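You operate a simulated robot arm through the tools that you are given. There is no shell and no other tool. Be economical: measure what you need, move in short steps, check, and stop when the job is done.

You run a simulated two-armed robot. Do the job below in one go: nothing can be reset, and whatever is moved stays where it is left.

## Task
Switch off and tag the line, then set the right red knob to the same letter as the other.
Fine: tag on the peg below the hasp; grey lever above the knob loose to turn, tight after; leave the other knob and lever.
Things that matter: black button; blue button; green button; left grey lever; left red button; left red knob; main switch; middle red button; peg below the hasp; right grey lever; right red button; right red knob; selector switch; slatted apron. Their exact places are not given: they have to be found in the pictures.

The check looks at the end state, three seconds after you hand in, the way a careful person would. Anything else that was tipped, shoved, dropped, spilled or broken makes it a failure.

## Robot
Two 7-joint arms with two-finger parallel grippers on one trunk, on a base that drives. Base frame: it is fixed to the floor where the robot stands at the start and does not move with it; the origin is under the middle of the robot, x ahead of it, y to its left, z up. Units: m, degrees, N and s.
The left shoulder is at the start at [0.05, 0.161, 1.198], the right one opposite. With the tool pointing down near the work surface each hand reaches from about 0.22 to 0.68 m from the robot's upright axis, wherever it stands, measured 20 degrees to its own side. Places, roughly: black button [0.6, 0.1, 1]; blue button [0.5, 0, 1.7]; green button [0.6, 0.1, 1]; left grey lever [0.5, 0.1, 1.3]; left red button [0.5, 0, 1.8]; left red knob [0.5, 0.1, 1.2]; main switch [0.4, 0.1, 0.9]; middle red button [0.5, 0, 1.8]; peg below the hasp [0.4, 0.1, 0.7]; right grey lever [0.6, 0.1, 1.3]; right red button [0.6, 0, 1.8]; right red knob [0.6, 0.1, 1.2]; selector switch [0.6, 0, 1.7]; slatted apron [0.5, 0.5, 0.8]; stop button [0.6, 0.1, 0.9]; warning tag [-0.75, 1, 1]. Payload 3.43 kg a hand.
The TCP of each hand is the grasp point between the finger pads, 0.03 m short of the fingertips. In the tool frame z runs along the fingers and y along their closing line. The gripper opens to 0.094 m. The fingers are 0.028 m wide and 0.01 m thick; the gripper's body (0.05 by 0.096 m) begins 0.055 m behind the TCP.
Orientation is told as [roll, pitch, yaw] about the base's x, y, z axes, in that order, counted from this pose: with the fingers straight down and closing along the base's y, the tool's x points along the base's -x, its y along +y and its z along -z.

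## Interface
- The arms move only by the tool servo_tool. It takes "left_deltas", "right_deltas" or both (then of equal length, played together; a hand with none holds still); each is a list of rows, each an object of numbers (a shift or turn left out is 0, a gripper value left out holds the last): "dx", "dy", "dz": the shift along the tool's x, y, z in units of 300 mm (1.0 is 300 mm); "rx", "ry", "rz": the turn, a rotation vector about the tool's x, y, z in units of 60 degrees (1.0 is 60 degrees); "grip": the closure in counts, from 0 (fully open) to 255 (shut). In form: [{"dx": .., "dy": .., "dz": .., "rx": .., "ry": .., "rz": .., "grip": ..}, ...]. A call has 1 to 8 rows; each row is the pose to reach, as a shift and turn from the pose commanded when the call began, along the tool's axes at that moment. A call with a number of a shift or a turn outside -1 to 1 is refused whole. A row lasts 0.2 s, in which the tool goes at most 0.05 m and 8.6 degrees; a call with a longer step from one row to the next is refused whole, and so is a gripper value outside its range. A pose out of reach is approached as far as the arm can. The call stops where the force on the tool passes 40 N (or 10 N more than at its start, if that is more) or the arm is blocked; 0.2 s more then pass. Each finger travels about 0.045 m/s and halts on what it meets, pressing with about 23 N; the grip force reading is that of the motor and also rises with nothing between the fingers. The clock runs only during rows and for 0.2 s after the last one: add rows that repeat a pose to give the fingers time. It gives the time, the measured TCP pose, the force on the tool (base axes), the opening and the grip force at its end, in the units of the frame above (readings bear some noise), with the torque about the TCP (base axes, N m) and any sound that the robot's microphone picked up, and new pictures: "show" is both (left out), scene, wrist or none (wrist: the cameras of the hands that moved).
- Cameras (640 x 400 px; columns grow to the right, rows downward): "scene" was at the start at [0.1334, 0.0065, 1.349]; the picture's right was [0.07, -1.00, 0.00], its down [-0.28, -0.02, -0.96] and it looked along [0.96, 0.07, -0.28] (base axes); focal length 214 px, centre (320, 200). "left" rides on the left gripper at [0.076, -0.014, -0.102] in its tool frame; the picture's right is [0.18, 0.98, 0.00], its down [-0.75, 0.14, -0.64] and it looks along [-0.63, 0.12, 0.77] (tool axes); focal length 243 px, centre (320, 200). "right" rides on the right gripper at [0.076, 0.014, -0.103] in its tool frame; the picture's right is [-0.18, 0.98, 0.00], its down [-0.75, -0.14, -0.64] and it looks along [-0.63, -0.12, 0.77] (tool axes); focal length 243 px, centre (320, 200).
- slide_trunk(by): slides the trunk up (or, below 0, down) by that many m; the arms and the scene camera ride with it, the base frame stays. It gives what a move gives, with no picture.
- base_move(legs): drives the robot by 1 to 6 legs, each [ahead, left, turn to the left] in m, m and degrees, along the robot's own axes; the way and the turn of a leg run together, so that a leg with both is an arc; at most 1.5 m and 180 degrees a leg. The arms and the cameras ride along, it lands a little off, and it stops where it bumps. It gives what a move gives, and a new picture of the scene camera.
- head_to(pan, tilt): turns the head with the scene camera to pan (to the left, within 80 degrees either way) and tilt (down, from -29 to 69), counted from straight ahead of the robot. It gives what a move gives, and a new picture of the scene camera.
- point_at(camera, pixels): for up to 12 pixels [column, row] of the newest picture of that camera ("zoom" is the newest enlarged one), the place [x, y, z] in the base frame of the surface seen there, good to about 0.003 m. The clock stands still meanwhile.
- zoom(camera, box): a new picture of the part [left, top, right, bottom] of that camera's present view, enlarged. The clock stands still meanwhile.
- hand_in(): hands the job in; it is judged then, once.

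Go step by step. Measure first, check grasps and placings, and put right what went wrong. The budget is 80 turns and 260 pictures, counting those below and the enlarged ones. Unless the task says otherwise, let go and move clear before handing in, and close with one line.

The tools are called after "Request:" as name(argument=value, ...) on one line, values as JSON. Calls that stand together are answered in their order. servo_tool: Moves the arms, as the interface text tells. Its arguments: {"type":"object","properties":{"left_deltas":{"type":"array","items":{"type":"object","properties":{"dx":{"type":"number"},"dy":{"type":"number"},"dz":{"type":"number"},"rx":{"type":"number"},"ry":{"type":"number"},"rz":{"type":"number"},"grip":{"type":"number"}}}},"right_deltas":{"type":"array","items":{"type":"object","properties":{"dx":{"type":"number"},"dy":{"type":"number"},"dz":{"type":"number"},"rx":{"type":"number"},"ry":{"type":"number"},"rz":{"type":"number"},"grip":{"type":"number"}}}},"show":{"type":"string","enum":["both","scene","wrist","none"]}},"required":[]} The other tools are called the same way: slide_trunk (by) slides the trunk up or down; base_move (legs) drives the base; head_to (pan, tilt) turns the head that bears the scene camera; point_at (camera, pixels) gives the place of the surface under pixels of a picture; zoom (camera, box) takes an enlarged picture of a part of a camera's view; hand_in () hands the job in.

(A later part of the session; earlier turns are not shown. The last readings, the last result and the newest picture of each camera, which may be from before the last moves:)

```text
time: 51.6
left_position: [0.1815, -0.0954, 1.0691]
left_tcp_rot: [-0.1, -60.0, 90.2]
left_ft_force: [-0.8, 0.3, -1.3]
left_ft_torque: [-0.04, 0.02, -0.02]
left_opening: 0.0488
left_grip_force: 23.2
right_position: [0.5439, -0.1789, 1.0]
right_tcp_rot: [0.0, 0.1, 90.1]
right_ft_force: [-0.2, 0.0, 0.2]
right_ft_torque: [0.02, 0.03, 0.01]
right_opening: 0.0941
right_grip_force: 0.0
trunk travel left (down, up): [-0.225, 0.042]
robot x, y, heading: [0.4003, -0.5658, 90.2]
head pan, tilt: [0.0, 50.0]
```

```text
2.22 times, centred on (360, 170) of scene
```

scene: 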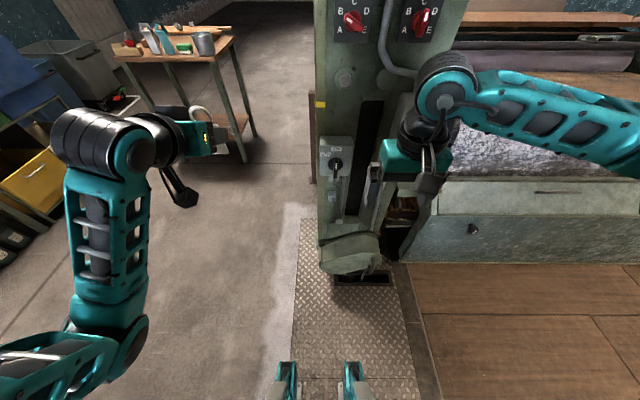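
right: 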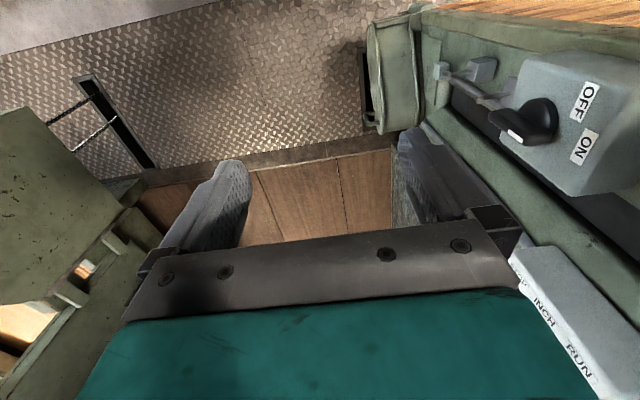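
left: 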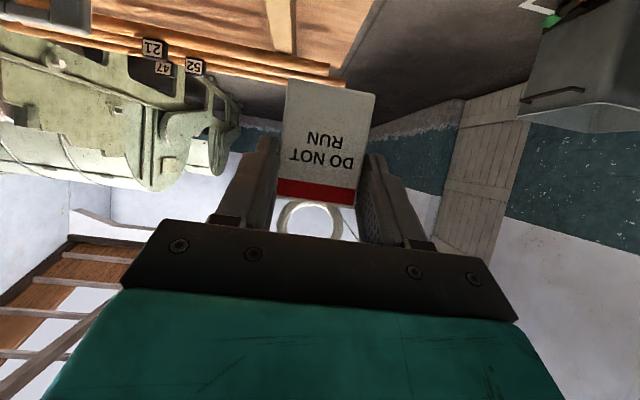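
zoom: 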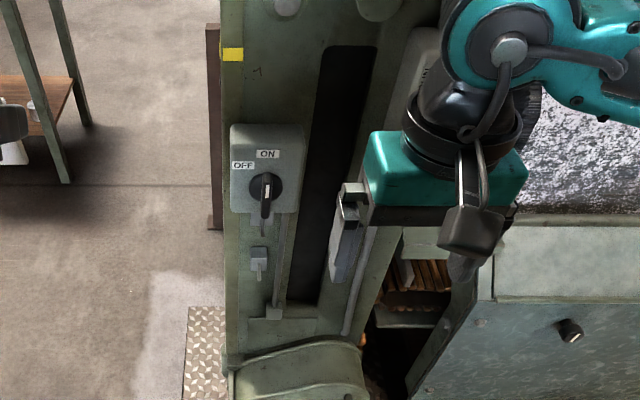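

Request:
zoom(camera="scene", box=[312, 125, 368, 225])

Request:
point_at(camera="zoom", pixels=[[265, 130], [322, 115], [315, 190], [330, 165], [235, 155], [370, 155], [283, 305], [300, 260], [300, 235], [313, 160], [290, 290], [314, 210]])

```text
4.00 times, centred on (340, 175) of scene
```

zoom: 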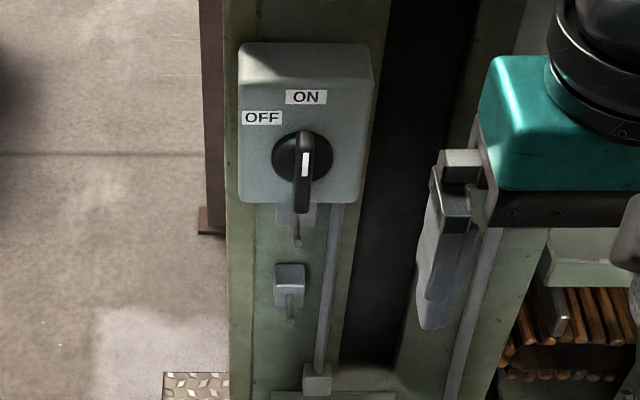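

```text
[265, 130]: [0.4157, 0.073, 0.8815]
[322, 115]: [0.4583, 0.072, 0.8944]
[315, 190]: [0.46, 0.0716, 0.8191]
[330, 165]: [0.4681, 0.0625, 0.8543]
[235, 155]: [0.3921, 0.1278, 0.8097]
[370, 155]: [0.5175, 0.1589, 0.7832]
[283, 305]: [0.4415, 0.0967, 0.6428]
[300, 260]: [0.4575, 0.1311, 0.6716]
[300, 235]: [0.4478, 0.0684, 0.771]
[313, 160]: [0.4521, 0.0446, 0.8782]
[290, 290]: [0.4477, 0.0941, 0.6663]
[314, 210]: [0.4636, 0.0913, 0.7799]
```

ON is straight up, OFF up-left (~45–60° CCW). Bringing the right hand to point at the panel: first 60° of pitch while moving left.

Request:
servo_tool(right_deltas=[{"ry": -0.125, "dy": 0.04}, {"ry": -0.25, "dy": 0.08}, {"ry": -0.375, "dy": 0.12}, {"ry": -0.5, "dy": 0.16}, {"ry": -0.625, "dy": 0.2}, {"ry": -0.75, "dy": 0.24}, {"ry": -0.875, "dy": 0.28}, {"ry": -1.0, "dy": 0.317, "grip": 60}], show="none")

Request:
servo_tool(right_deltas=[{"ry": -0.125}, {"ry": -0.25}, {"ry": -0.375}, {"ry": -0.5}, {"ry": -0.5}, {"ry": -0.5}])

```text
time: 53.4
left_position: [0.1791, -0.0941, 1.0691]
left_tcp_rot: [-0.2, -59.9, 90.2]
left_ft_force: [0.2, 1.1, -1.2]
left_ft_torque: [-0.04, 0.0, -0.02]
left_opening: 0.0491
left_grip_force: 22.9
right_position: [0.4487, -0.18, 1.0016]
right_tcp_rot: [0.2, -60.3, 90.0]
right_ft_force: [0.4, -0.2, 1.8]
right_ft_torque: [0.05, -0.03, 0.03]
right_opening: 0.072
right_grip_force: 0.0
trunk travel left (down, up): [-0.225, 0.042]
robot x, y, heading: [0.4004, -0.5644, 90.1]
head pan, tilt: [0.0, 50.0]
```

```text
time: 54.8
left_position: [0.1802, -0.095, 1.0698]
left_tcp_rot: [0.0, -59.9, 90.2]
left_ft_force: [0.2, 0.5, 0.0]
left_ft_torque: [-0.01, 0.01, 0.0]
left_opening: 0.0487
left_grip_force: 23.2
right_position: [0.4334, -0.1732, 1.017]
right_tcp_rot: [1.1, -89.7, 89.0]
right_ft_force: [0.7, -1.2, 0.1]
right_ft_torque: [-0.02, 0.02, 0.03]
right_opening: 0.0722
right_grip_force: 0.1
right hand out of reach, approached as far as the arm can: row 4, 5, 6
trunk travel left (down, up): [-0.225, 0.042]
robot x, y, heading: [0.3978, -0.5641, 90.6]
head pan, tilt: [0.0, 50.0]
```

scene: 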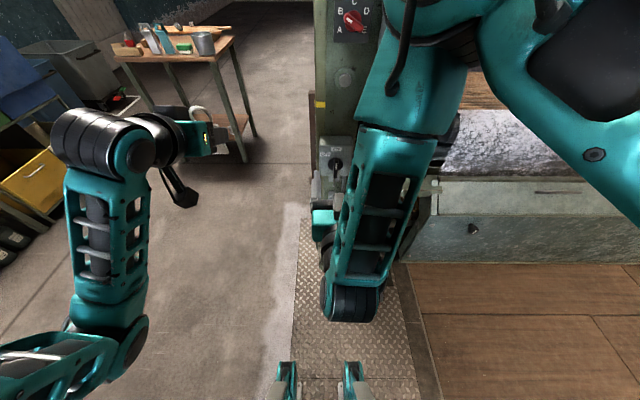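
right: 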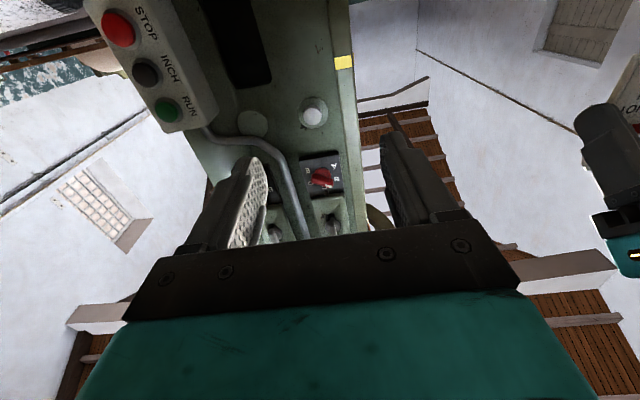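

Right hand is horizontal. Lowering to switch height and standing ~0.12 m off.

Request:
servo_tool(right_deltas=[{"dx": 0.1, "dz": 0.05}, {"dx": 0.2, "dz": 0.1}, {"dx": 0.3, "dz": 0.15, "dy": -0.03}, {"dx": 0.4, "dz": 0.2, "dy": -0.052}, {"dx": 0.523, "dz": 0.26, "dy": -0.052}, {"dx": 0.523, "dz": 0.277, "dy": -0.052}, {"dx": 0.523, "dz": 0.277, "dy": -0.052}])

```text
time: 56.4
left_position: [0.1804, -0.0956, 1.0692]
left_tcp_rot: [0.0, -60.1, 90.2]
left_ft_force: [1.1, 0.8, -0.8]
left_ft_torque: [0.0, -0.01, 0.0]
left_opening: 0.0486
left_grip_force: 23.0
right_position: [0.391, -0.121, 0.9442]
right_tcp_rot: [-0.5, -89.8, 90.5]
right_ft_force: [0.0, -0.5, -0.1]
right_ft_torque: [0.01, -0.02, -0.01]
right_opening: 0.0719
right_grip_force: 0.1
right hand out of reach, approached as far as the arm can: row 1, 2, 3, 4, 5, 6, 7
trunk travel left (down, up): [-0.225, 0.042]
robot x, y, heading: [0.3978, -0.5641, 90.1]
head pan, tilt: [0.0, 50.0]
```

scene: 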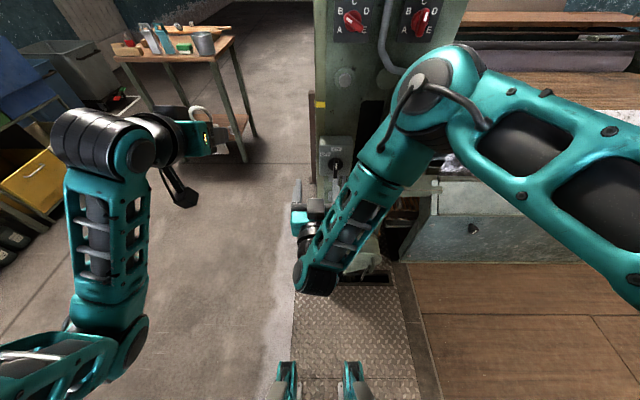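
right: 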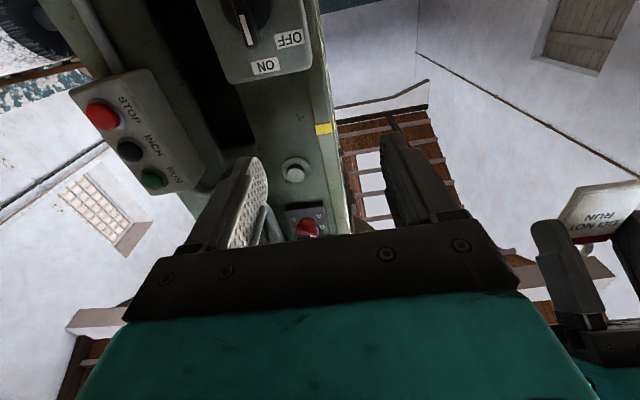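

The arm is folded too much at this height; lowering the trunk 0.18 m will give a better posture for the low targets.

Request:
slide_trunk(by=-0.18)

Request:
servo_tool(right_deltas=[{"dx": -0.1, "dy": -0.05}, {"dx": -0.2, "dy": -0.1}, {"dx": -0.3, "dy": -0.15}, {"dx": -0.33, "dy": -0.193}, {"dx": -0.33, "dy": -0.193}])

```text
time: 58.4
left_position: [0.1795, -0.0945, 0.8904]
left_tcp_rot: [0.0, -60.0, 90.2]
left_ft_force: [0.6, -0.1, -0.7]
left_ft_torque: [-0.02, -0.01, 0.01]
left_opening: 0.0487
left_grip_force: 23.4
right_position: [0.3916, -0.1206, 0.7653]
right_tcp_rot: [0.7, -89.8, 89.2]
right_ft_force: [0.3, 0.6, 0.3]
right_ft_torque: [0.04, 0.02, 0.02]
right_opening: 0.0717
right_grip_force: 0.1
trunk travel left (down, up): [-0.045, 0.222]
robot x, y, heading: [0.4013, -0.5606, 90.0]
head pan, tilt: [0.0, 50.0]
```

```text
time: 59.6
left_position: [0.1801, -0.0955, 0.8897]
left_tcp_rot: [0.0, -60.1, 90.2]
left_ft_force: [-0.1, 0.3, -0.4]
left_ft_torque: [-0.01, 0.03, -0.03]
left_opening: 0.0489
left_grip_force: 23.2
right_position: [0.4502, -0.1202, 0.8644]
right_tcp_rot: [4.4, -89.8, 85.5]
right_ft_force: [-0.2, -0.1, -0.1]
right_ft_torque: [-0.03, 0.05, 0.0]
right_opening: 0.0718
right_grip_force: 0.0
trunk travel left (down, up): [-0.045, 0.222]
robot x, y, heading: [0.3981, -0.5637, 90.2]
head pan, tilt: [0.0, 50.0]
```

scene: 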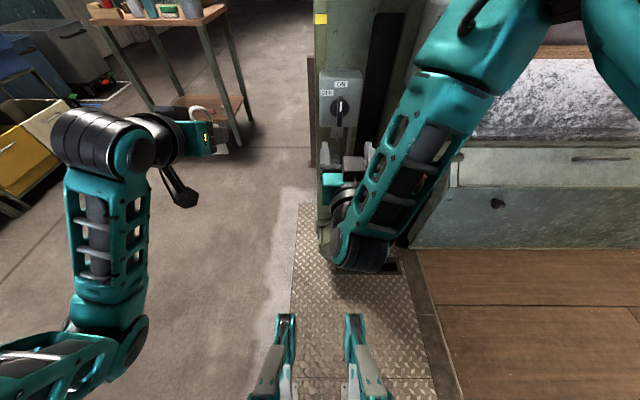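
right: 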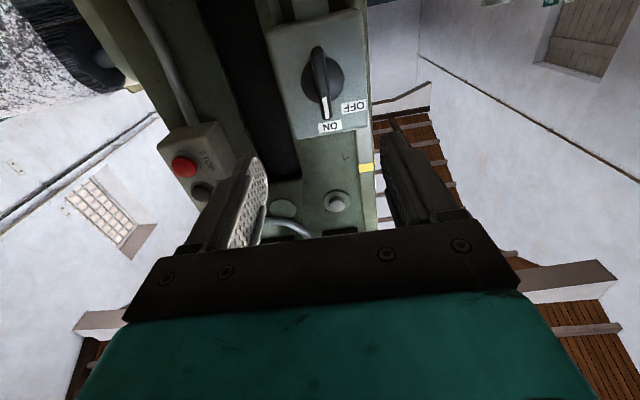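

Good: at (0.450,-0.120,0.864) pointing at the switch. Measuring the switch handle in the wrist view.

Request:
zoom(camera="right", box=[250, 0, 410, 160])

Request:
point_at(camera="right", pixels=[[316, 52], [320, 75], [324, 110], [337, 85], [306, 90], [329, 127], [354, 106], [328, 118], [323, 95]])

```text
2.50 times, centred on (330, 80) of right
```

zoom: 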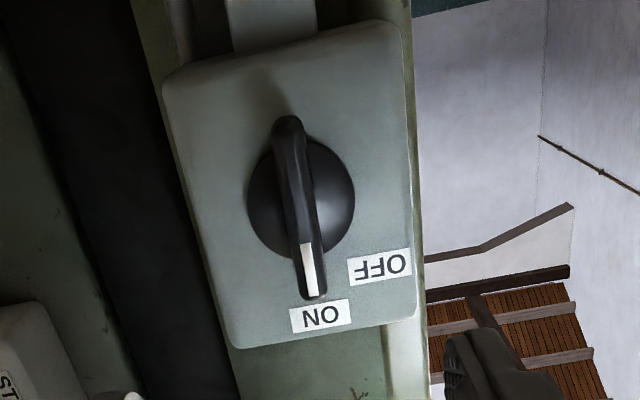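

```text
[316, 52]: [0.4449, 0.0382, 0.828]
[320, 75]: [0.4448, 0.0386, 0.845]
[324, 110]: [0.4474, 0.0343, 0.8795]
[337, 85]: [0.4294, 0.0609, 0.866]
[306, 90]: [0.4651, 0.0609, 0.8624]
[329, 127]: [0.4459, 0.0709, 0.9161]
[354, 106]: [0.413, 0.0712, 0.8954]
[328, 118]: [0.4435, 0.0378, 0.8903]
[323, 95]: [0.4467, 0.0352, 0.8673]
```

Handle: x≈0.446, z 0.826–0.891 (centre 0.858), front y≈0.036. Advancing to TCP y=0.026, then closing.

Request:
servo_tool(right_deltas=[{"dx": 0.021, "dy": 0.012, "dz": 0.12}, {"dx": 0.021, "dy": 0.012, "dz": 0.24}, {"dx": 0.021, "dy": 0.012, "dz": 0.36}, {"dx": 0.021, "dy": 0.012, "dz": 0.43}, {"dx": 0.021, "dy": 0.012, "dz": 0.487}, {"dx": 0.021, "dy": 0.012, "dz": 0.487}])

```text
time: 61.0
left_position: [0.1793, -0.0963, 0.8901]
left_tcp_rot: [0.0, -60.0, 90.3]
left_ft_force: [-0.5, 0.3, 0.6]
left_ft_torque: [0.0, 0.0, 0.0]
left_opening: 0.0487
left_grip_force: 23.4
right_position: [0.4316, 0.0191, 0.8679]
right_tcp_rot: [-1.9, -89.5, 91.4]
right_ft_force: [0.6, 0.3, -0.2]
right_ft_torque: [0.04, 0.0, 0.02]
right_opening: 0.072
right_grip_force: 0.0
right hand out of reach, approached as far as the arm can: row 3, 4, 5, 6
trunk travel left (down, up): [-0.045, 0.222]
robot x, y, heading: [0.4015, -0.5631, 90.1]
head pan, tilt: [0.0, 50.0]
```

scene: 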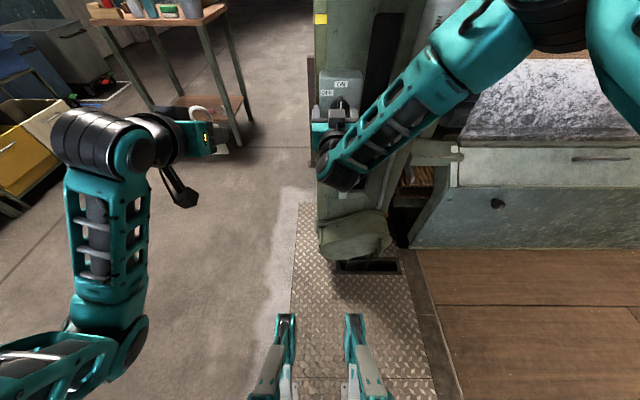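
right: 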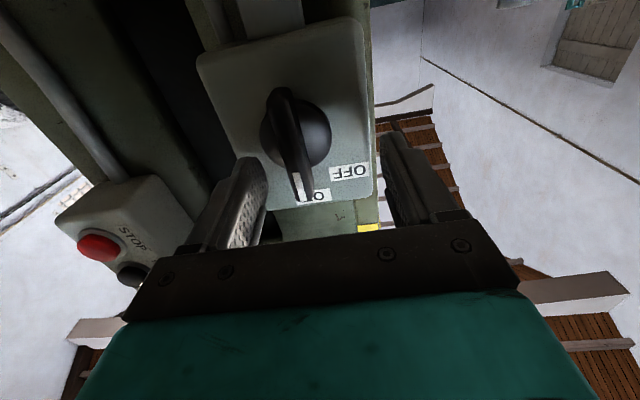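

The arm hits a joint limit 15 mm off to the left (x=0.431). I'll pull back, shift the base 0.12 left so the right shoulder is in front of the switch.

Request:
servo_tool(right_deltas=[{"dz": -0.12}, {"dz": -0.24}, {"dz": -0.35}, {"dz": -0.35}], show="none")

Request:
base_move(legs=[[-0.02, 0.13, 0]])

```text
time: 62.0
left_position: [0.1807, -0.0956, 0.8905]
left_tcp_rot: [0.1, -60.0, 90.2]
left_ft_force: [0.0, 0.5, -0.8]
left_ft_torque: [0.0, 0.03, 0.03]
left_opening: 0.0487
left_grip_force: 23.4
right_position: [0.4295, -0.0849, 0.8691]
right_tcp_rot: [-4.0, -89.9, 94.0]
right_ft_force: [0.2, 0.0, -0.6]
right_ft_torque: [0.03, 0.01, 0.01]
right_opening: 0.0722
right_grip_force: 0.0
trunk travel left (down, up): [-0.045, 0.222]
robot x, y, heading: [0.3992, -0.5605, 90.1]
head pan, tilt: [0.0, 50.0]
```

```text
time: 63.8
left_position: [0.051, -0.1161, 0.8896]
left_tcp_rot: [0.0, -60.0, 90.2]
left_ft_force: [-0.8, 0.3, -1.3]
left_ft_torque: [0.02, 0.04, 0.01]
left_opening: 0.0488
left_grip_force: 22.6
right_position: [0.3016, -0.1047, 0.8685]
right_tcp_rot: [-1.7, -89.8, 91.7]
right_ft_force: [0.8, -0.2, 0.1]
right_ft_torque: [0.0, 0.01, -0.04]
right_opening: 0.072
right_grip_force: 0.0
trunk travel left (down, up): [-0.045, 0.222]
robot x, y, heading: [0.2721, -0.5847, 90.3]
head pan, tilt: [0.0, 50.0]
```

scene: 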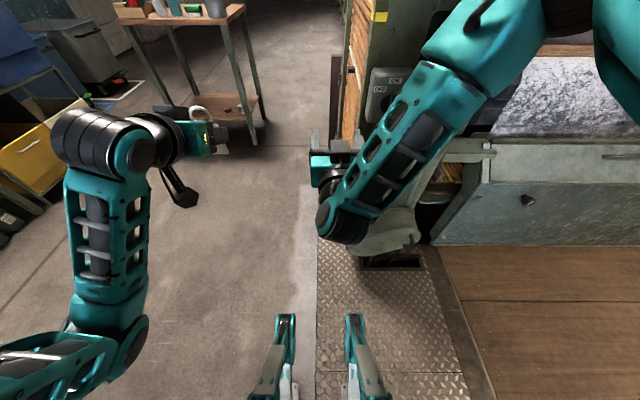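

Request:
servo_tool(right_deltas=[{"dy": -0.12, "dx": 0.01}, {"dy": -0.24, "dx": 0.02}, {"dy": -0.36, "dx": 0.035}, {"dy": -0.483, "dx": 0.035}, {"dy": -0.483, "dx": 0.035, "dz": 0.15}, {"dy": -0.483, "dx": 0.035, "dz": 0.15}], show="wrist")

```text
time: 65.2
left_position: [0.0512, -0.1156, 0.8902]
left_tcp_rot: [0.0, -59.9, 90.2]
left_ft_force: [0.1, -0.6, -1.8]
left_ft_torque: [0.0, 0.03, -0.04]
left_opening: 0.0489
left_grip_force: 22.6
right_position: [0.3535, -0.1121, 0.8935]
right_tcp_rot: [1.1, -89.7, 88.7]
right_ft_force: [-1.3, 0.0, -0.1]
right_ft_torque: [0.01, 0.02, 0.01]
right_opening: 0.0721
right_grip_force: 0.0
right hand out of reach, approached as far as the arm can: row 2, 3, 4, 5, 6
trunk travel left (down, up): [-0.045, 0.222]
robot x, y, heading: [0.2708, -0.5806, 90.2]
head pan, tilt: [0.0, 50.0]
```

right: 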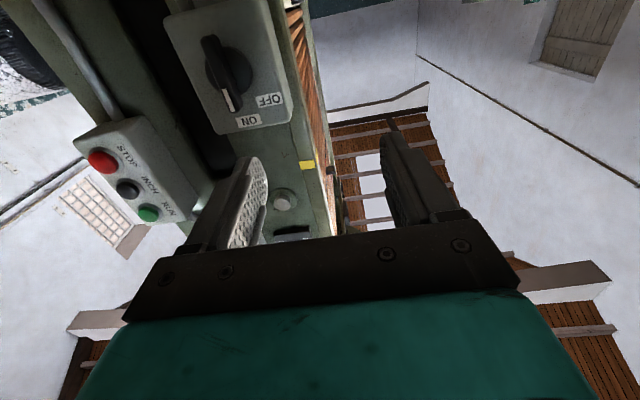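

The arm is folding too tightly rather than reaching too far; backing off 0.12 m and shifting right 0.13 to open the posture.

Request:
base_move(legs=[[-0.12, -0.13, 0]])

Request:
servo_tool(right_deltas=[{"dz": 0.12}, {"dz": 0.24, "dx": 0.03}, {"dz": 0.36, "dx": 0.06}, {"dz": 0.48, "dx": 0.1}, {"dz": 0.48, "dx": 0.1}])

```text
time: 67.0
left_position: [0.1834, -0.2353, 0.8892]
left_tcp_rot: [0.0, -60.1, 90.2]
left_ft_force: [0.5, -1.1, -0.2]
left_ft_torque: [-0.02, -0.03, -0.01]
left_opening: 0.0484
left_grip_force: 23.5
right_position: [0.4846, -0.2321, 0.8927]
right_tcp_rot: [-0.1, -89.7, 89.8]
right_ft_force: [0.3, -1.0, 0.3]
right_ft_torque: [0.01, 0.0, 0.02]
right_opening: 0.0719
right_grip_force: 0.0
trunk travel left (down, up): [-0.045, 0.222]
robot x, y, heading: [0.4006, -0.6993, 90.0]
head pan, tilt: [0.0, 50.0]
```

scene: 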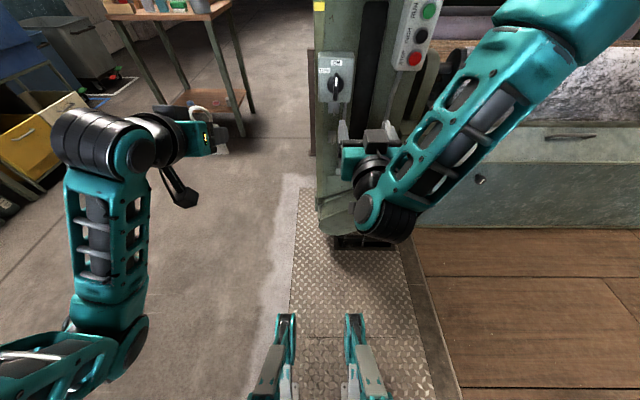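

```text
time: 68.2
left_position: [0.1825, -0.234, 0.8901]
left_tcp_rot: [0.0, -60.0, 90.1]
left_ft_force: [-0.3, 0.3, -0.4]
left_ft_torque: [0.01, 0.02, 0.0]
left_opening: 0.0487
left_grip_force: 23.1
right_position: [0.443, -0.0964, 0.8883]
right_tcp_rot: [-0.7, -89.4, 90.0]
right_ft_force: [0.6, 0.7, -0.1]
right_ft_torque: [-0.01, -0.02, -0.02]
right_opening: 0.072
right_grip_force: 0.1
right hand out of reach, approached as far as the arm can: row 1, 2, 3, 4, 5
trunk travel left (down, up): [-0.045, 0.222]
robot x, y, heading: [0.4055, -0.7036, 90.4]
head pan, tilt: [0.0, 50.0]
```

scene: 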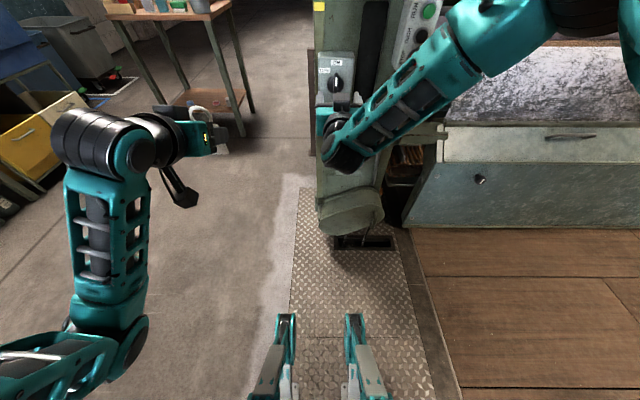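
right: 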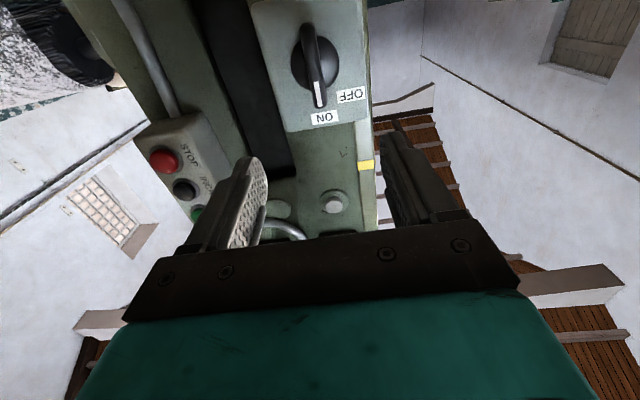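

Seems a wrist limit with the hand fully horizontal. Relaxing the pitch to 30° below horizontal, as with the left hand, and re-centring.

Request:
servo_tool(right_deltas=[{"ry": 0.125}, {"ry": 0.25}, {"ry": 0.375}, {"ry": 0.5}, {"ry": 0.5, "dy": -0.01}], show="none")

Request:
servo_tool(right_deltas=[{"dz": 0.05, "dy": -0.03}, {"dz": 0.1, "dy": -0.06}, {"dz": 0.1, "dy": -0.06}])

```text
time: 69.4
left_position: [0.1844, -0.2345, 0.8887]
left_tcp_rot: [0.0, -60.0, 90.2]
left_ft_force: [0.1, -0.1, -0.2]
left_ft_torque: [-0.03, -0.01, 0.03]
left_opening: 0.0492
left_grip_force: 23.2
right_position: [0.4501, -0.0951, 0.8912]
right_tcp_rot: [0.0, -59.7, 89.7]
right_ft_force: [-0.2, 0.7, -1.0]
right_ft_torque: [0.0, -0.01, -0.03]
right_opening: 0.0719
right_grip_force: 0.1
trunk travel left (down, up): [-0.045, 0.222]
robot x, y, heading: [0.4043, -0.7017, 90.2]
head pan, tilt: [0.0, 50.0]
```

```text
time: 70.2
left_position: [0.1833, -0.2338, 0.8893]
left_tcp_rot: [0.0, -60.0, 90.2]
left_ft_force: [-0.1, -0.9, -1.1]
left_ft_torque: [-0.02, 0.01, 0.0]
left_opening: 0.0486
left_grip_force: 22.8
right_position: [0.4679, -0.0692, 0.8753]
right_tcp_rot: [-0.1, -59.8, 89.7]
right_ft_force: [0.1, -0.1, -0.4]
right_ft_torque: [0.0, 0.05, -0.02]
right_opening: 0.072
right_grip_force: 0.1
trunk travel left (down, up): [-0.045, 0.222]
robot x, y, heading: [0.4066, -0.7, 90.1]
head pan, tilt: [0.0, 50.0]
```

scene: 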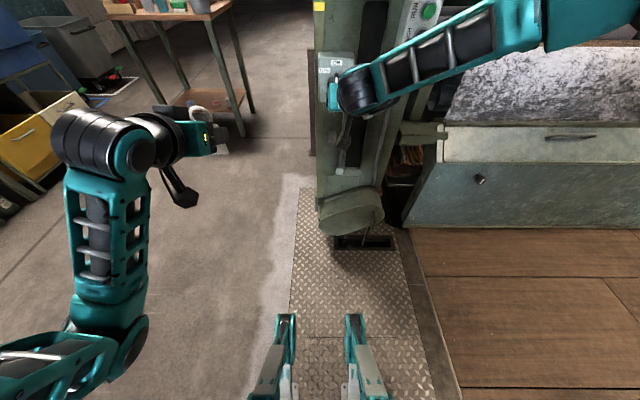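
right: 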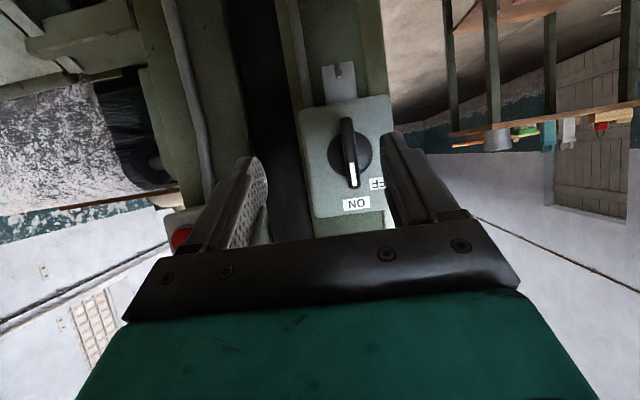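

The posture is free now. Moving onto the handle: TCP target (0.4465, 0.026, 0.871).

Request:
servo_tool(right_deltas=[{"dy": 0.0713}, {"dy": 0.0713, "dx": -0.05, "dz": 0.1}, {"dy": 0.0713, "dx": -0.1, "dz": 0.19}, {"dy": 0.0713, "dx": -0.146, "dz": 0.281}, {"dy": 0.0713, "dx": -0.146, "dz": 0.281}], show="wrist")

```text
time: 71.4
left_position: [0.1836, -0.2341, 0.8886]
left_tcp_rot: [0.0, -60.0, 90.2]
left_ft_force: [0.3, 0.0, -1.0]
left_ft_torque: [0.0, 0.01, -0.04]
left_opening: 0.0488
left_grip_force: 23.4
right_position: [0.4443, 0.0254, 0.8692]
right_tcp_rot: [0.0, -59.7, 89.7]
right_ft_force: [-1.2, -0.1, -0.4]
right_ft_torque: [-0.04, -0.01, -0.05]
right_opening: 0.0721
right_grip_force: 0.0
trunk travel left (down, up): [-0.045, 0.222]
robot x, y, heading: [0.4002, -0.7039, 90.1]
head pan, tilt: [0.0, 50.0]
```

right: 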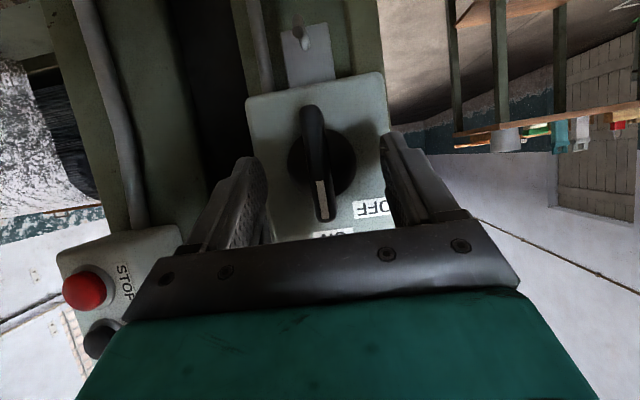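

Handle sits between the fingers; closing.

Request:
servo_tool(right_deltas=[{"grip": 240}, {"grip": 240}, {"grip": 240}, {"grip": 240}, {"grip": 240}], show="wrist")

```text
time: 72.6
left_position: [0.1846, -0.2338, 0.8899]
left_tcp_rot: [-0.1, -60.0, 90.2]
left_ft_force: [-0.1, -0.2, -0.3]
left_ft_torque: [-0.01, 0.0, 0.01]
left_opening: 0.0488
left_grip_force: 23.2
right_position: [0.4458, 0.0272, 0.8701]
right_tcp_rot: [-0.1, -59.6, 89.6]
right_ft_force: [1.8, -1.1, 0.9]
right_ft_torque: [-0.22, -0.03, 0.23]
right_opening: 0.0126
right_grip_force: 43.2
trunk travel left (down, up): [-0.045, 0.222]
robot x, y, heading: [0.4058, -0.7012, 90.0]
head pan, tilt: [0.0, 50.0]
```

right: 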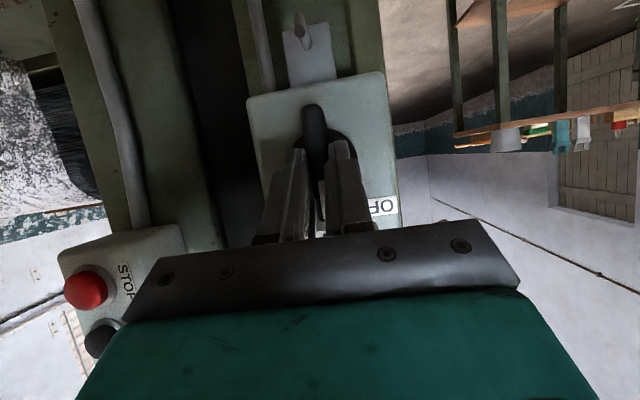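

Gripped (12.6 mm). Turning counter-clockwise 45° about the switch axis.

Request:
servo_tool(right_deltas=[{"rx": 0.067, "rz": -0.115, "dy": 0.006}, {"rx": 0.133, "rz": -0.231, "dy": 0.012, "dx": 0.0015}, {"rx": 0.2, "rz": -0.346, "dy": 0.0176, "dx": 0.003, "dz": 0.002}, {"rx": 0.267, "rz": -0.462, "dy": 0.023, "dx": 0.006, "dz": 0.003}, {"rx": 0.333, "rz": -0.577, "dy": 0.0279, "dx": 0.009, "dz": 0.005}, {"rx": 0.375, "rz": -0.65, "dy": 0.0306, "dx": 0.011, "dz": 0.0063}, {"rx": 0.375, "rz": -0.65, "dy": 0.0306, "dx": 0.011, "dz": 0.0063}])

```text
time: 74.2
left_position: [0.183, -0.2315, 0.8892]
left_tcp_rot: [0.0, -59.9, 90.1]
left_ft_force: [0.4, 0.1, -1.1]
left_ft_torque: [-0.03, -0.02, -0.01]
left_opening: 0.0488
left_grip_force: 22.7
right_position: [0.4382, 0.0252, 0.8661]
right_tcp_rot: [-63.5, -37.5, 140.5]
right_ft_force: [-0.7, 23.1, 5.8]
right_ft_torque: [0.16, -0.03, -0.07]
right_opening: 0.0128
right_grip_force: 44.8
trunk travel left (down, up): [-0.045, 0.222]
robot x, y, heading: [0.4015, -0.7014, 90.0]
head pan, tilt: [0.0, 50.0]
```

scene: 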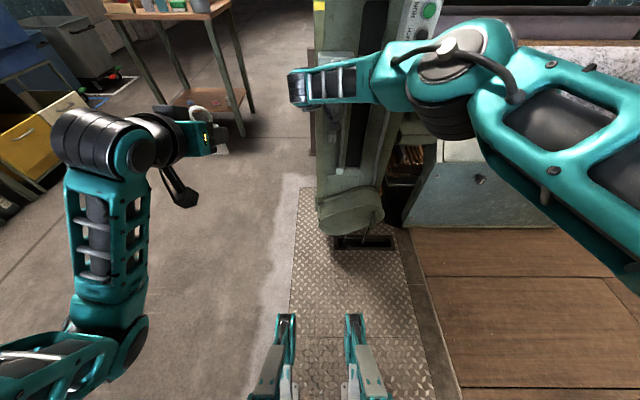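
right: 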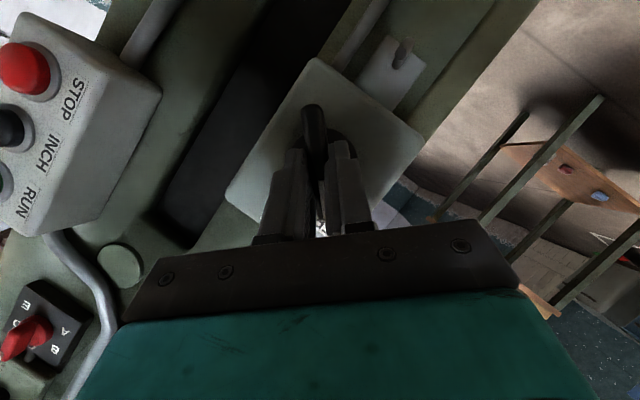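

The handle followed 45° with almost no torque. Trying 8° more to feel whether there's a stop.

Request:
servo_tool(right_deltas=[{"rx": 0.033, "rz": -0.058, "dz": -0.005}, {"rx": 0.067, "rz": -0.115, "dz": -0.005}, {"rx": 0.067, "rz": -0.115, "dz": -0.005}], show="wrist")

```text
time: 75.0
left_position: [0.1835, -0.2356, 0.8903]
left_tcp_rot: [0.0, -60.0, 90.0]
left_ft_force: [0.0, -0.9, -0.1]
left_ft_torque: [-0.02, 0.0, -0.02]
left_opening: 0.0487
left_grip_force: 22.4
right_position: [0.4372, 0.0199, 0.8654]
right_tcp_rot: [-68.9, -31.0, 143.4]
right_ft_force: [5.5, -3.3, 1.8]
right_ft_torque: [-0.05, -0.04, -0.45]
right_opening: 0.013
right_grip_force: 25.1
trunk travel left (down, up): [-0.045, 0.222]
robot x, y, heading: [0.4062, -0.6997, 89.9]
head pan, tilt: [0.0, 50.0]
```

right: 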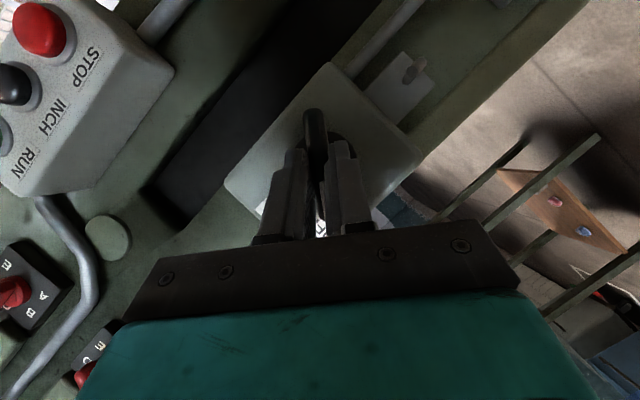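

Still turning freely (now ~50°+). Releasing and backing off to see where it points.

Request:
servo_tool(right_deltas=[{"grip": 150}, {"grip": 120}, {"grip": 120}, {"dx": 0.08, "dz": -0.139}, {"dx": 0.16, "dz": -0.277}, {"dx": 0.2, "dz": -0.346}, {"dx": 0.2, "dz": -0.346}])

Request:
zoom(camera="right", box=[220, 0, 460, 180])

```text
time: 76.6
left_position: [0.1832, -0.2342, 0.8889]
left_tcp_rot: [0.0, -60.0, 90.2]
left_ft_force: [-0.5, -0.2, 0.0]
left_ft_torque: [-0.05, 0.01, 0.0]
left_opening: 0.0489
left_grip_force: 23.3
right_position: [0.4356, -0.0961, 0.8678]
right_tcp_rot: [-69.3, -31.3, 143.7]
right_ft_force: [0.6, -0.8, -0.4]
right_ft_torque: [-0.01, -0.01, 0.03]
right_opening: 0.0498
right_grip_force: 0.1
trunk travel left (down, up): [-0.045, 0.222]
robot x, y, heading: [0.4053, -0.6988, 90.1]
head pan, tilt: [0.0, 50.0]
```

scene: 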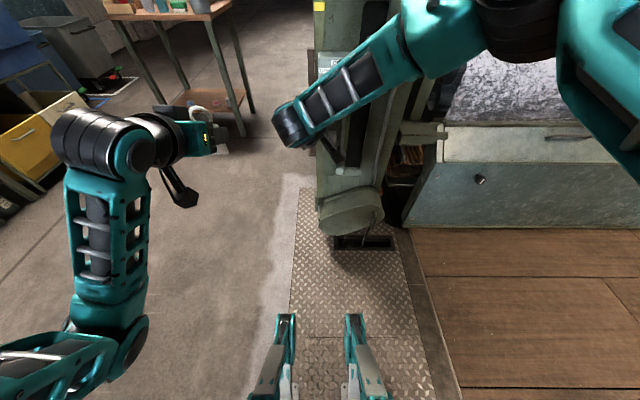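
right: 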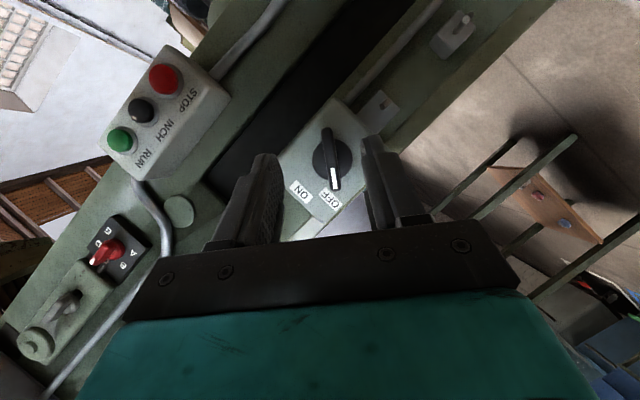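

```text
2.22 times, centred on (340, 90) of right
```

zoom: 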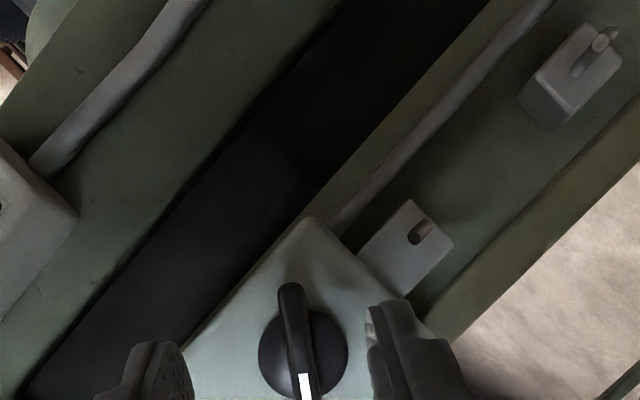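

The pointer now aims at OFF; the hasp is the slotted plate under the switch and the peg is on the block below. Measuring the handle angle.

Request:
point_at(camera="right", pixels=[[328, 132], [330, 150], [334, 170], [334, 184], [330, 203], [463, 18], [452, 38], [456, 30], [467, 18], [445, 45]])

Request:
zoom(camera="right", box=[290, 110, 390, 230])

```text
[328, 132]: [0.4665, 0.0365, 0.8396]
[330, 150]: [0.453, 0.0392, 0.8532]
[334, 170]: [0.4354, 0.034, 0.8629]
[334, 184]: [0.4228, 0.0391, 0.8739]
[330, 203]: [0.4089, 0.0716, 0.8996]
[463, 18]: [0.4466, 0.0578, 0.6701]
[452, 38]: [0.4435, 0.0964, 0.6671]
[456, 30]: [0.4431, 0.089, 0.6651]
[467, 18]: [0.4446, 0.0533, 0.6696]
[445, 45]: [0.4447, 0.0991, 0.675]
```

```text
3.33 times, centred on (340, 170) of right
```

zoom: 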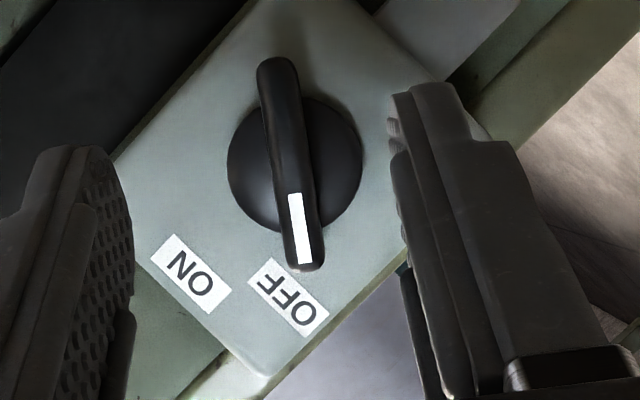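

Handle reads ~52° CCW; OFF label direction ~42–45°. I'll regrip and feel whether a stop lies just beyond, so it is definitely fully at OFF.

Request:
servo_tool(right_deltas=[{"dx": -0.08, "dz": 0.139}, {"dx": -0.16, "dz": 0.277}, {"dx": -0.2, "dz": 0.346}, {"dx": -0.2, "dz": 0.346, "grip": 240}, {"dx": -0.2, "dz": 0.346, "grip": 240}, {"dx": -0.2, "dz": 0.346, "grip": 240}, {"dx": -0.2, "dz": 0.346, "grip": 240}], show="none")

Request:
servo_tool(right_deltas=[{"rx": 0.033, "rz": -0.058}, {"rx": 0.067, "rz": -0.115}, {"rx": 0.1, "rz": -0.173}, {"rx": 0.1, "rz": -0.173}], show="wrist")

```text
time: 78.2
left_position: [0.1847, -0.2339, 0.8904]
left_tcp_rot: [-0.1, -60.0, 90.2]
left_ft_force: [0.1, -0.4, -0.2]
left_ft_torque: [0.01, 0.0, 0.04]
left_opening: 0.0487
left_grip_force: 23.0
right_position: [0.4361, 0.0241, 0.8651]
right_tcp_rot: [-69.1, -31.3, 143.7]
right_ft_force: [0.1, 1.0, -0.1]
right_ft_torque: [0.12, 0.03, -0.11]
right_opening: 0.0126
right_grip_force: 45.1
trunk travel left (down, up): [-0.045, 0.222]
robot x, y, heading: [0.4012, -0.7017, 90.3]
head pan, tilt: [0.0, 50.0]
```

```text
time: 79.2
left_position: [0.1825, -0.2323, 0.8881]
left_tcp_rot: [0.0, -59.9, 90.2]
left_ft_force: [0.2, 0.3, -0.7]
left_ft_torque: [-0.02, -0.03, -0.05]
left_opening: 0.0488
left_grip_force: 23.3
right_position: [0.4351, 0.024, 0.8648]
right_tcp_rot: [-76.4, -21.1, 147.1]
right_ft_force: [-6.1, 6.7, -8.9]
right_ft_torque: [-0.14, 0.05, -0.7]
right_opening: 0.0129
right_grip_force: 45.2
trunk travel left (down, up): [-0.045, 0.222]
robot x, y, heading: [0.4023, -0.701, 90.0]
head pan, tilt: [0.0, 50.0]
```

right: 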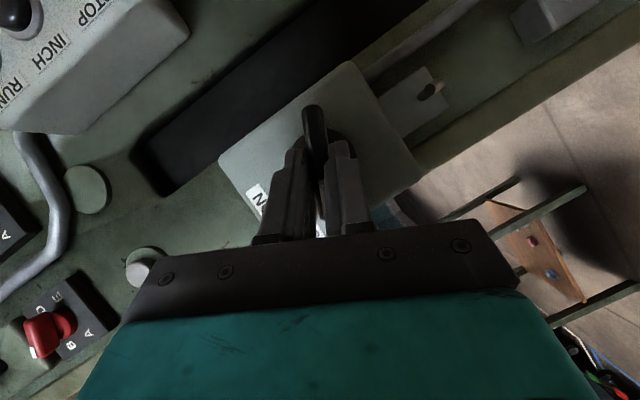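

No clear stop yet at ~65°. Releasing to see how the pointer compares with the label.

Request:
servo_tool(right_deltas=[{"grip": 150}, {"grip": 120}, {"grip": 120}, {"dx": 0.08, "dz": -0.139}, {"dx": 0.16, "dz": -0.277}, {"dx": 0.2, "dz": -0.346}, {"dx": 0.2, "dz": -0.346}], show="wrist")

Request:
zoom(camera="right", box=[280, 100, 400, 220])

```text
time: 80.8
left_position: [0.1842, -0.2333, 0.8889]
left_tcp_rot: [-0.1, -60.0, 90.1]
left_ft_force: [-0.5, -0.2, -0.3]
left_ft_torque: [-0.01, 0.01, 0.01]
left_opening: 0.0487
left_grip_force: 22.9
right_position: [0.4355, -0.0967, 0.8678]
right_tcp_rot: [-76.7, -21.4, 147.0]
right_ft_force: [-0.6, 0.5, 0.0]
right_ft_torque: [0.01, 0.02, 0.0]
right_opening: 0.0499
right_grip_force: 0.0
trunk travel left (down, up): [-0.045, 0.222]
robot x, y, heading: [0.4038, -0.7018, 90.3]
head pan, tilt: [0.0, 50.0]
```

right: 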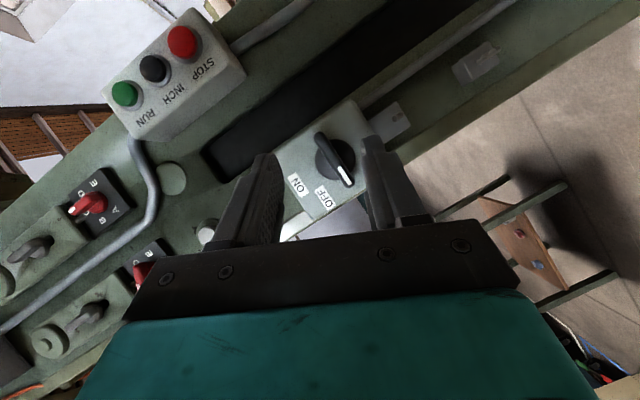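

```text
3.33 times, centred on (340, 160) of right
```

zoom: 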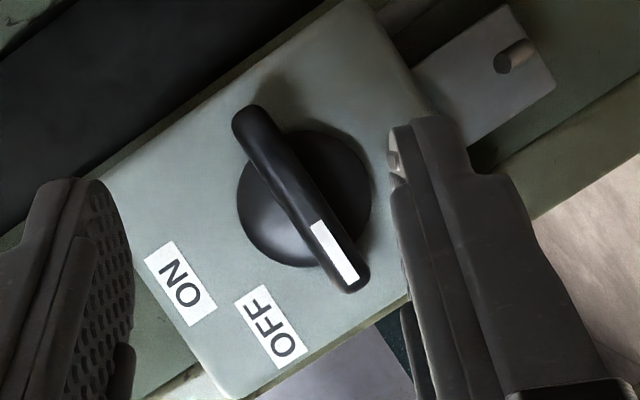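

Request:
point_at(camera="zoom", pixels=[[252, 125], [270, 155], [300, 195], [330, 240], [350, 275], [268, 328], [180, 285]])

```text
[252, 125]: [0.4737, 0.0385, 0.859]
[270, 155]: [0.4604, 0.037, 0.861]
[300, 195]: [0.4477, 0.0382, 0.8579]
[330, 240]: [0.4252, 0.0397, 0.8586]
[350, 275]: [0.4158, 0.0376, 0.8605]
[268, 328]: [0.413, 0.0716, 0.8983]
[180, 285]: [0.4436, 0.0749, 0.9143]
```

The switch has snapped through to 90° (handle z≈0.859 along its length) – its second stable position, OFF. Checking the display to confirm.

Request:
head_to(pan=-5, tilt=-25)

```text
time: 82.2
left_position: [0.1839, -0.2339, 0.889]
left_tcp_rot: [0.1, -60.0, 90.2]
left_ft_force: [-0.1, 0.1, 0.2]
left_ft_torque: [-0.01, 0.0, -0.02]
left_opening: 0.0488
left_grip_force: 23.4
right_position: [0.4364, -0.0967, 0.8677]
right_tcp_rot: [-76.5, -21.4, 147.1]
right_ft_force: [-0.5, 0.8, 0.3]
right_ft_torque: [-0.02, 0.0, -0.01]
right_opening: 0.0496
right_grip_force: 0.1
trunk travel left (down, up): [-0.045, 0.222]
robot x, y, heading: [0.4035, -0.7005, 90.1]
head pan, tilt: [-5.0, -25.0]
```

scene: 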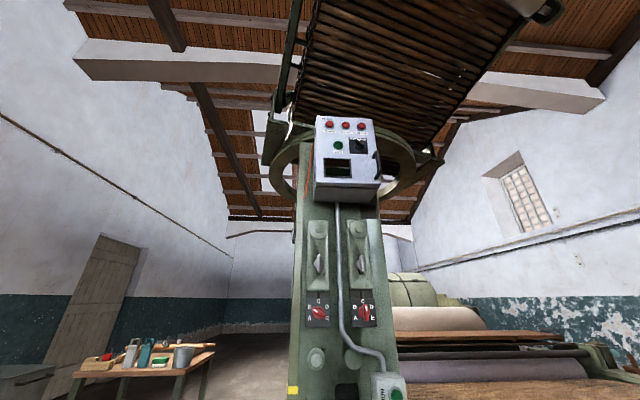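

Display is dark: the line is switched off. Now retracting the right hand, un-rotating it and moving it right, to make way for hanging the tag.

Request:
servo_tool(right_deltas=[{"dx": 0.05, "dz": -0.087}, {"dx": 0.12, "dz": -0.2, "rx": -0.067, "rz": 0.115}, {"dx": 0.2, "dz": -0.3, "dy": -0.03, "rx": -0.134, "rz": 0.231}, {"dx": 0.26, "dz": -0.28, "dy": -0.05, "rx": -0.2, "rz": 0.346}, {"dx": 0.32, "dz": -0.26, "dy": -0.08, "rx": -0.267, "rz": 0.462}, {"dx": 0.38, "dz": -0.24, "dy": -0.11, "rx": -0.334, "rz": 0.577}, {"dx": 0.43, "dz": -0.21, "dy": -0.13, "rx": -0.4, "rz": 0.692}, {"dx": 0.46, "dz": -0.196, "dy": -0.14, "rx": -0.46, "rz": 0.8}], show="none")

Request:
head_to(pan=0, tilt=40)

```text
time: 84.0
left_position: [0.1831, -0.2341, 0.8891]
left_tcp_rot: [-0.1, -60.0, 90.1]
left_ft_force: [-0.5, -0.4, -0.5]
left_ft_torque: [0.02, 0.0, -0.03]
left_opening: 0.049
left_grip_force: 23.0
right_position: [0.5357, -0.2176, 0.8694]
right_tcp_rot: [-18.3, -58.4, 105.4]
right_ft_force: [0.0, 0.2, 0.9]
right_ft_torque: [0.0, -0.01, 0.01]
right_opening: 0.0498
right_grip_force: 0.2
trunk travel left (down, up): [-0.045, 0.222]
robot x, y, heading: [0.4029, -0.7054, 90.0]
head pan, tilt: [-5.0, -25.0]
```

```text
time: 85.4
left_position: [0.1838, -0.2344, 0.8907]
left_tcp_rot: [0.0, -60.0, 90.2]
left_ft_force: [0.4, 0.5, 0.2]
left_ft_torque: [-0.01, -0.01, 0.0]
left_opening: 0.0487
left_grip_force: 23.8
right_position: [0.5343, -0.2177, 0.8691]
right_tcp_rot: [-18.7, -58.3, 105.7]
right_ft_force: [1.1, -0.7, 0.0]
right_ft_torque: [-0.01, 0.04, 0.03]
right_opening: 0.0495
right_grip_force: 0.0
trunk travel left (down, up): [-0.045, 0.222]
robot x, y, heading: [0.4064, -0.7033, 89.9]
head pan, tilt: [0.0, 40.0]
```

scene: 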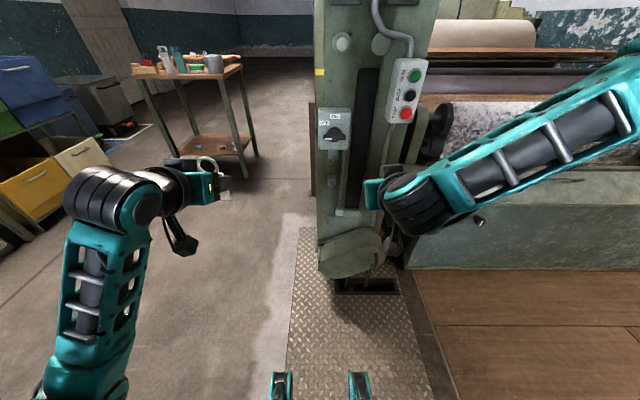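

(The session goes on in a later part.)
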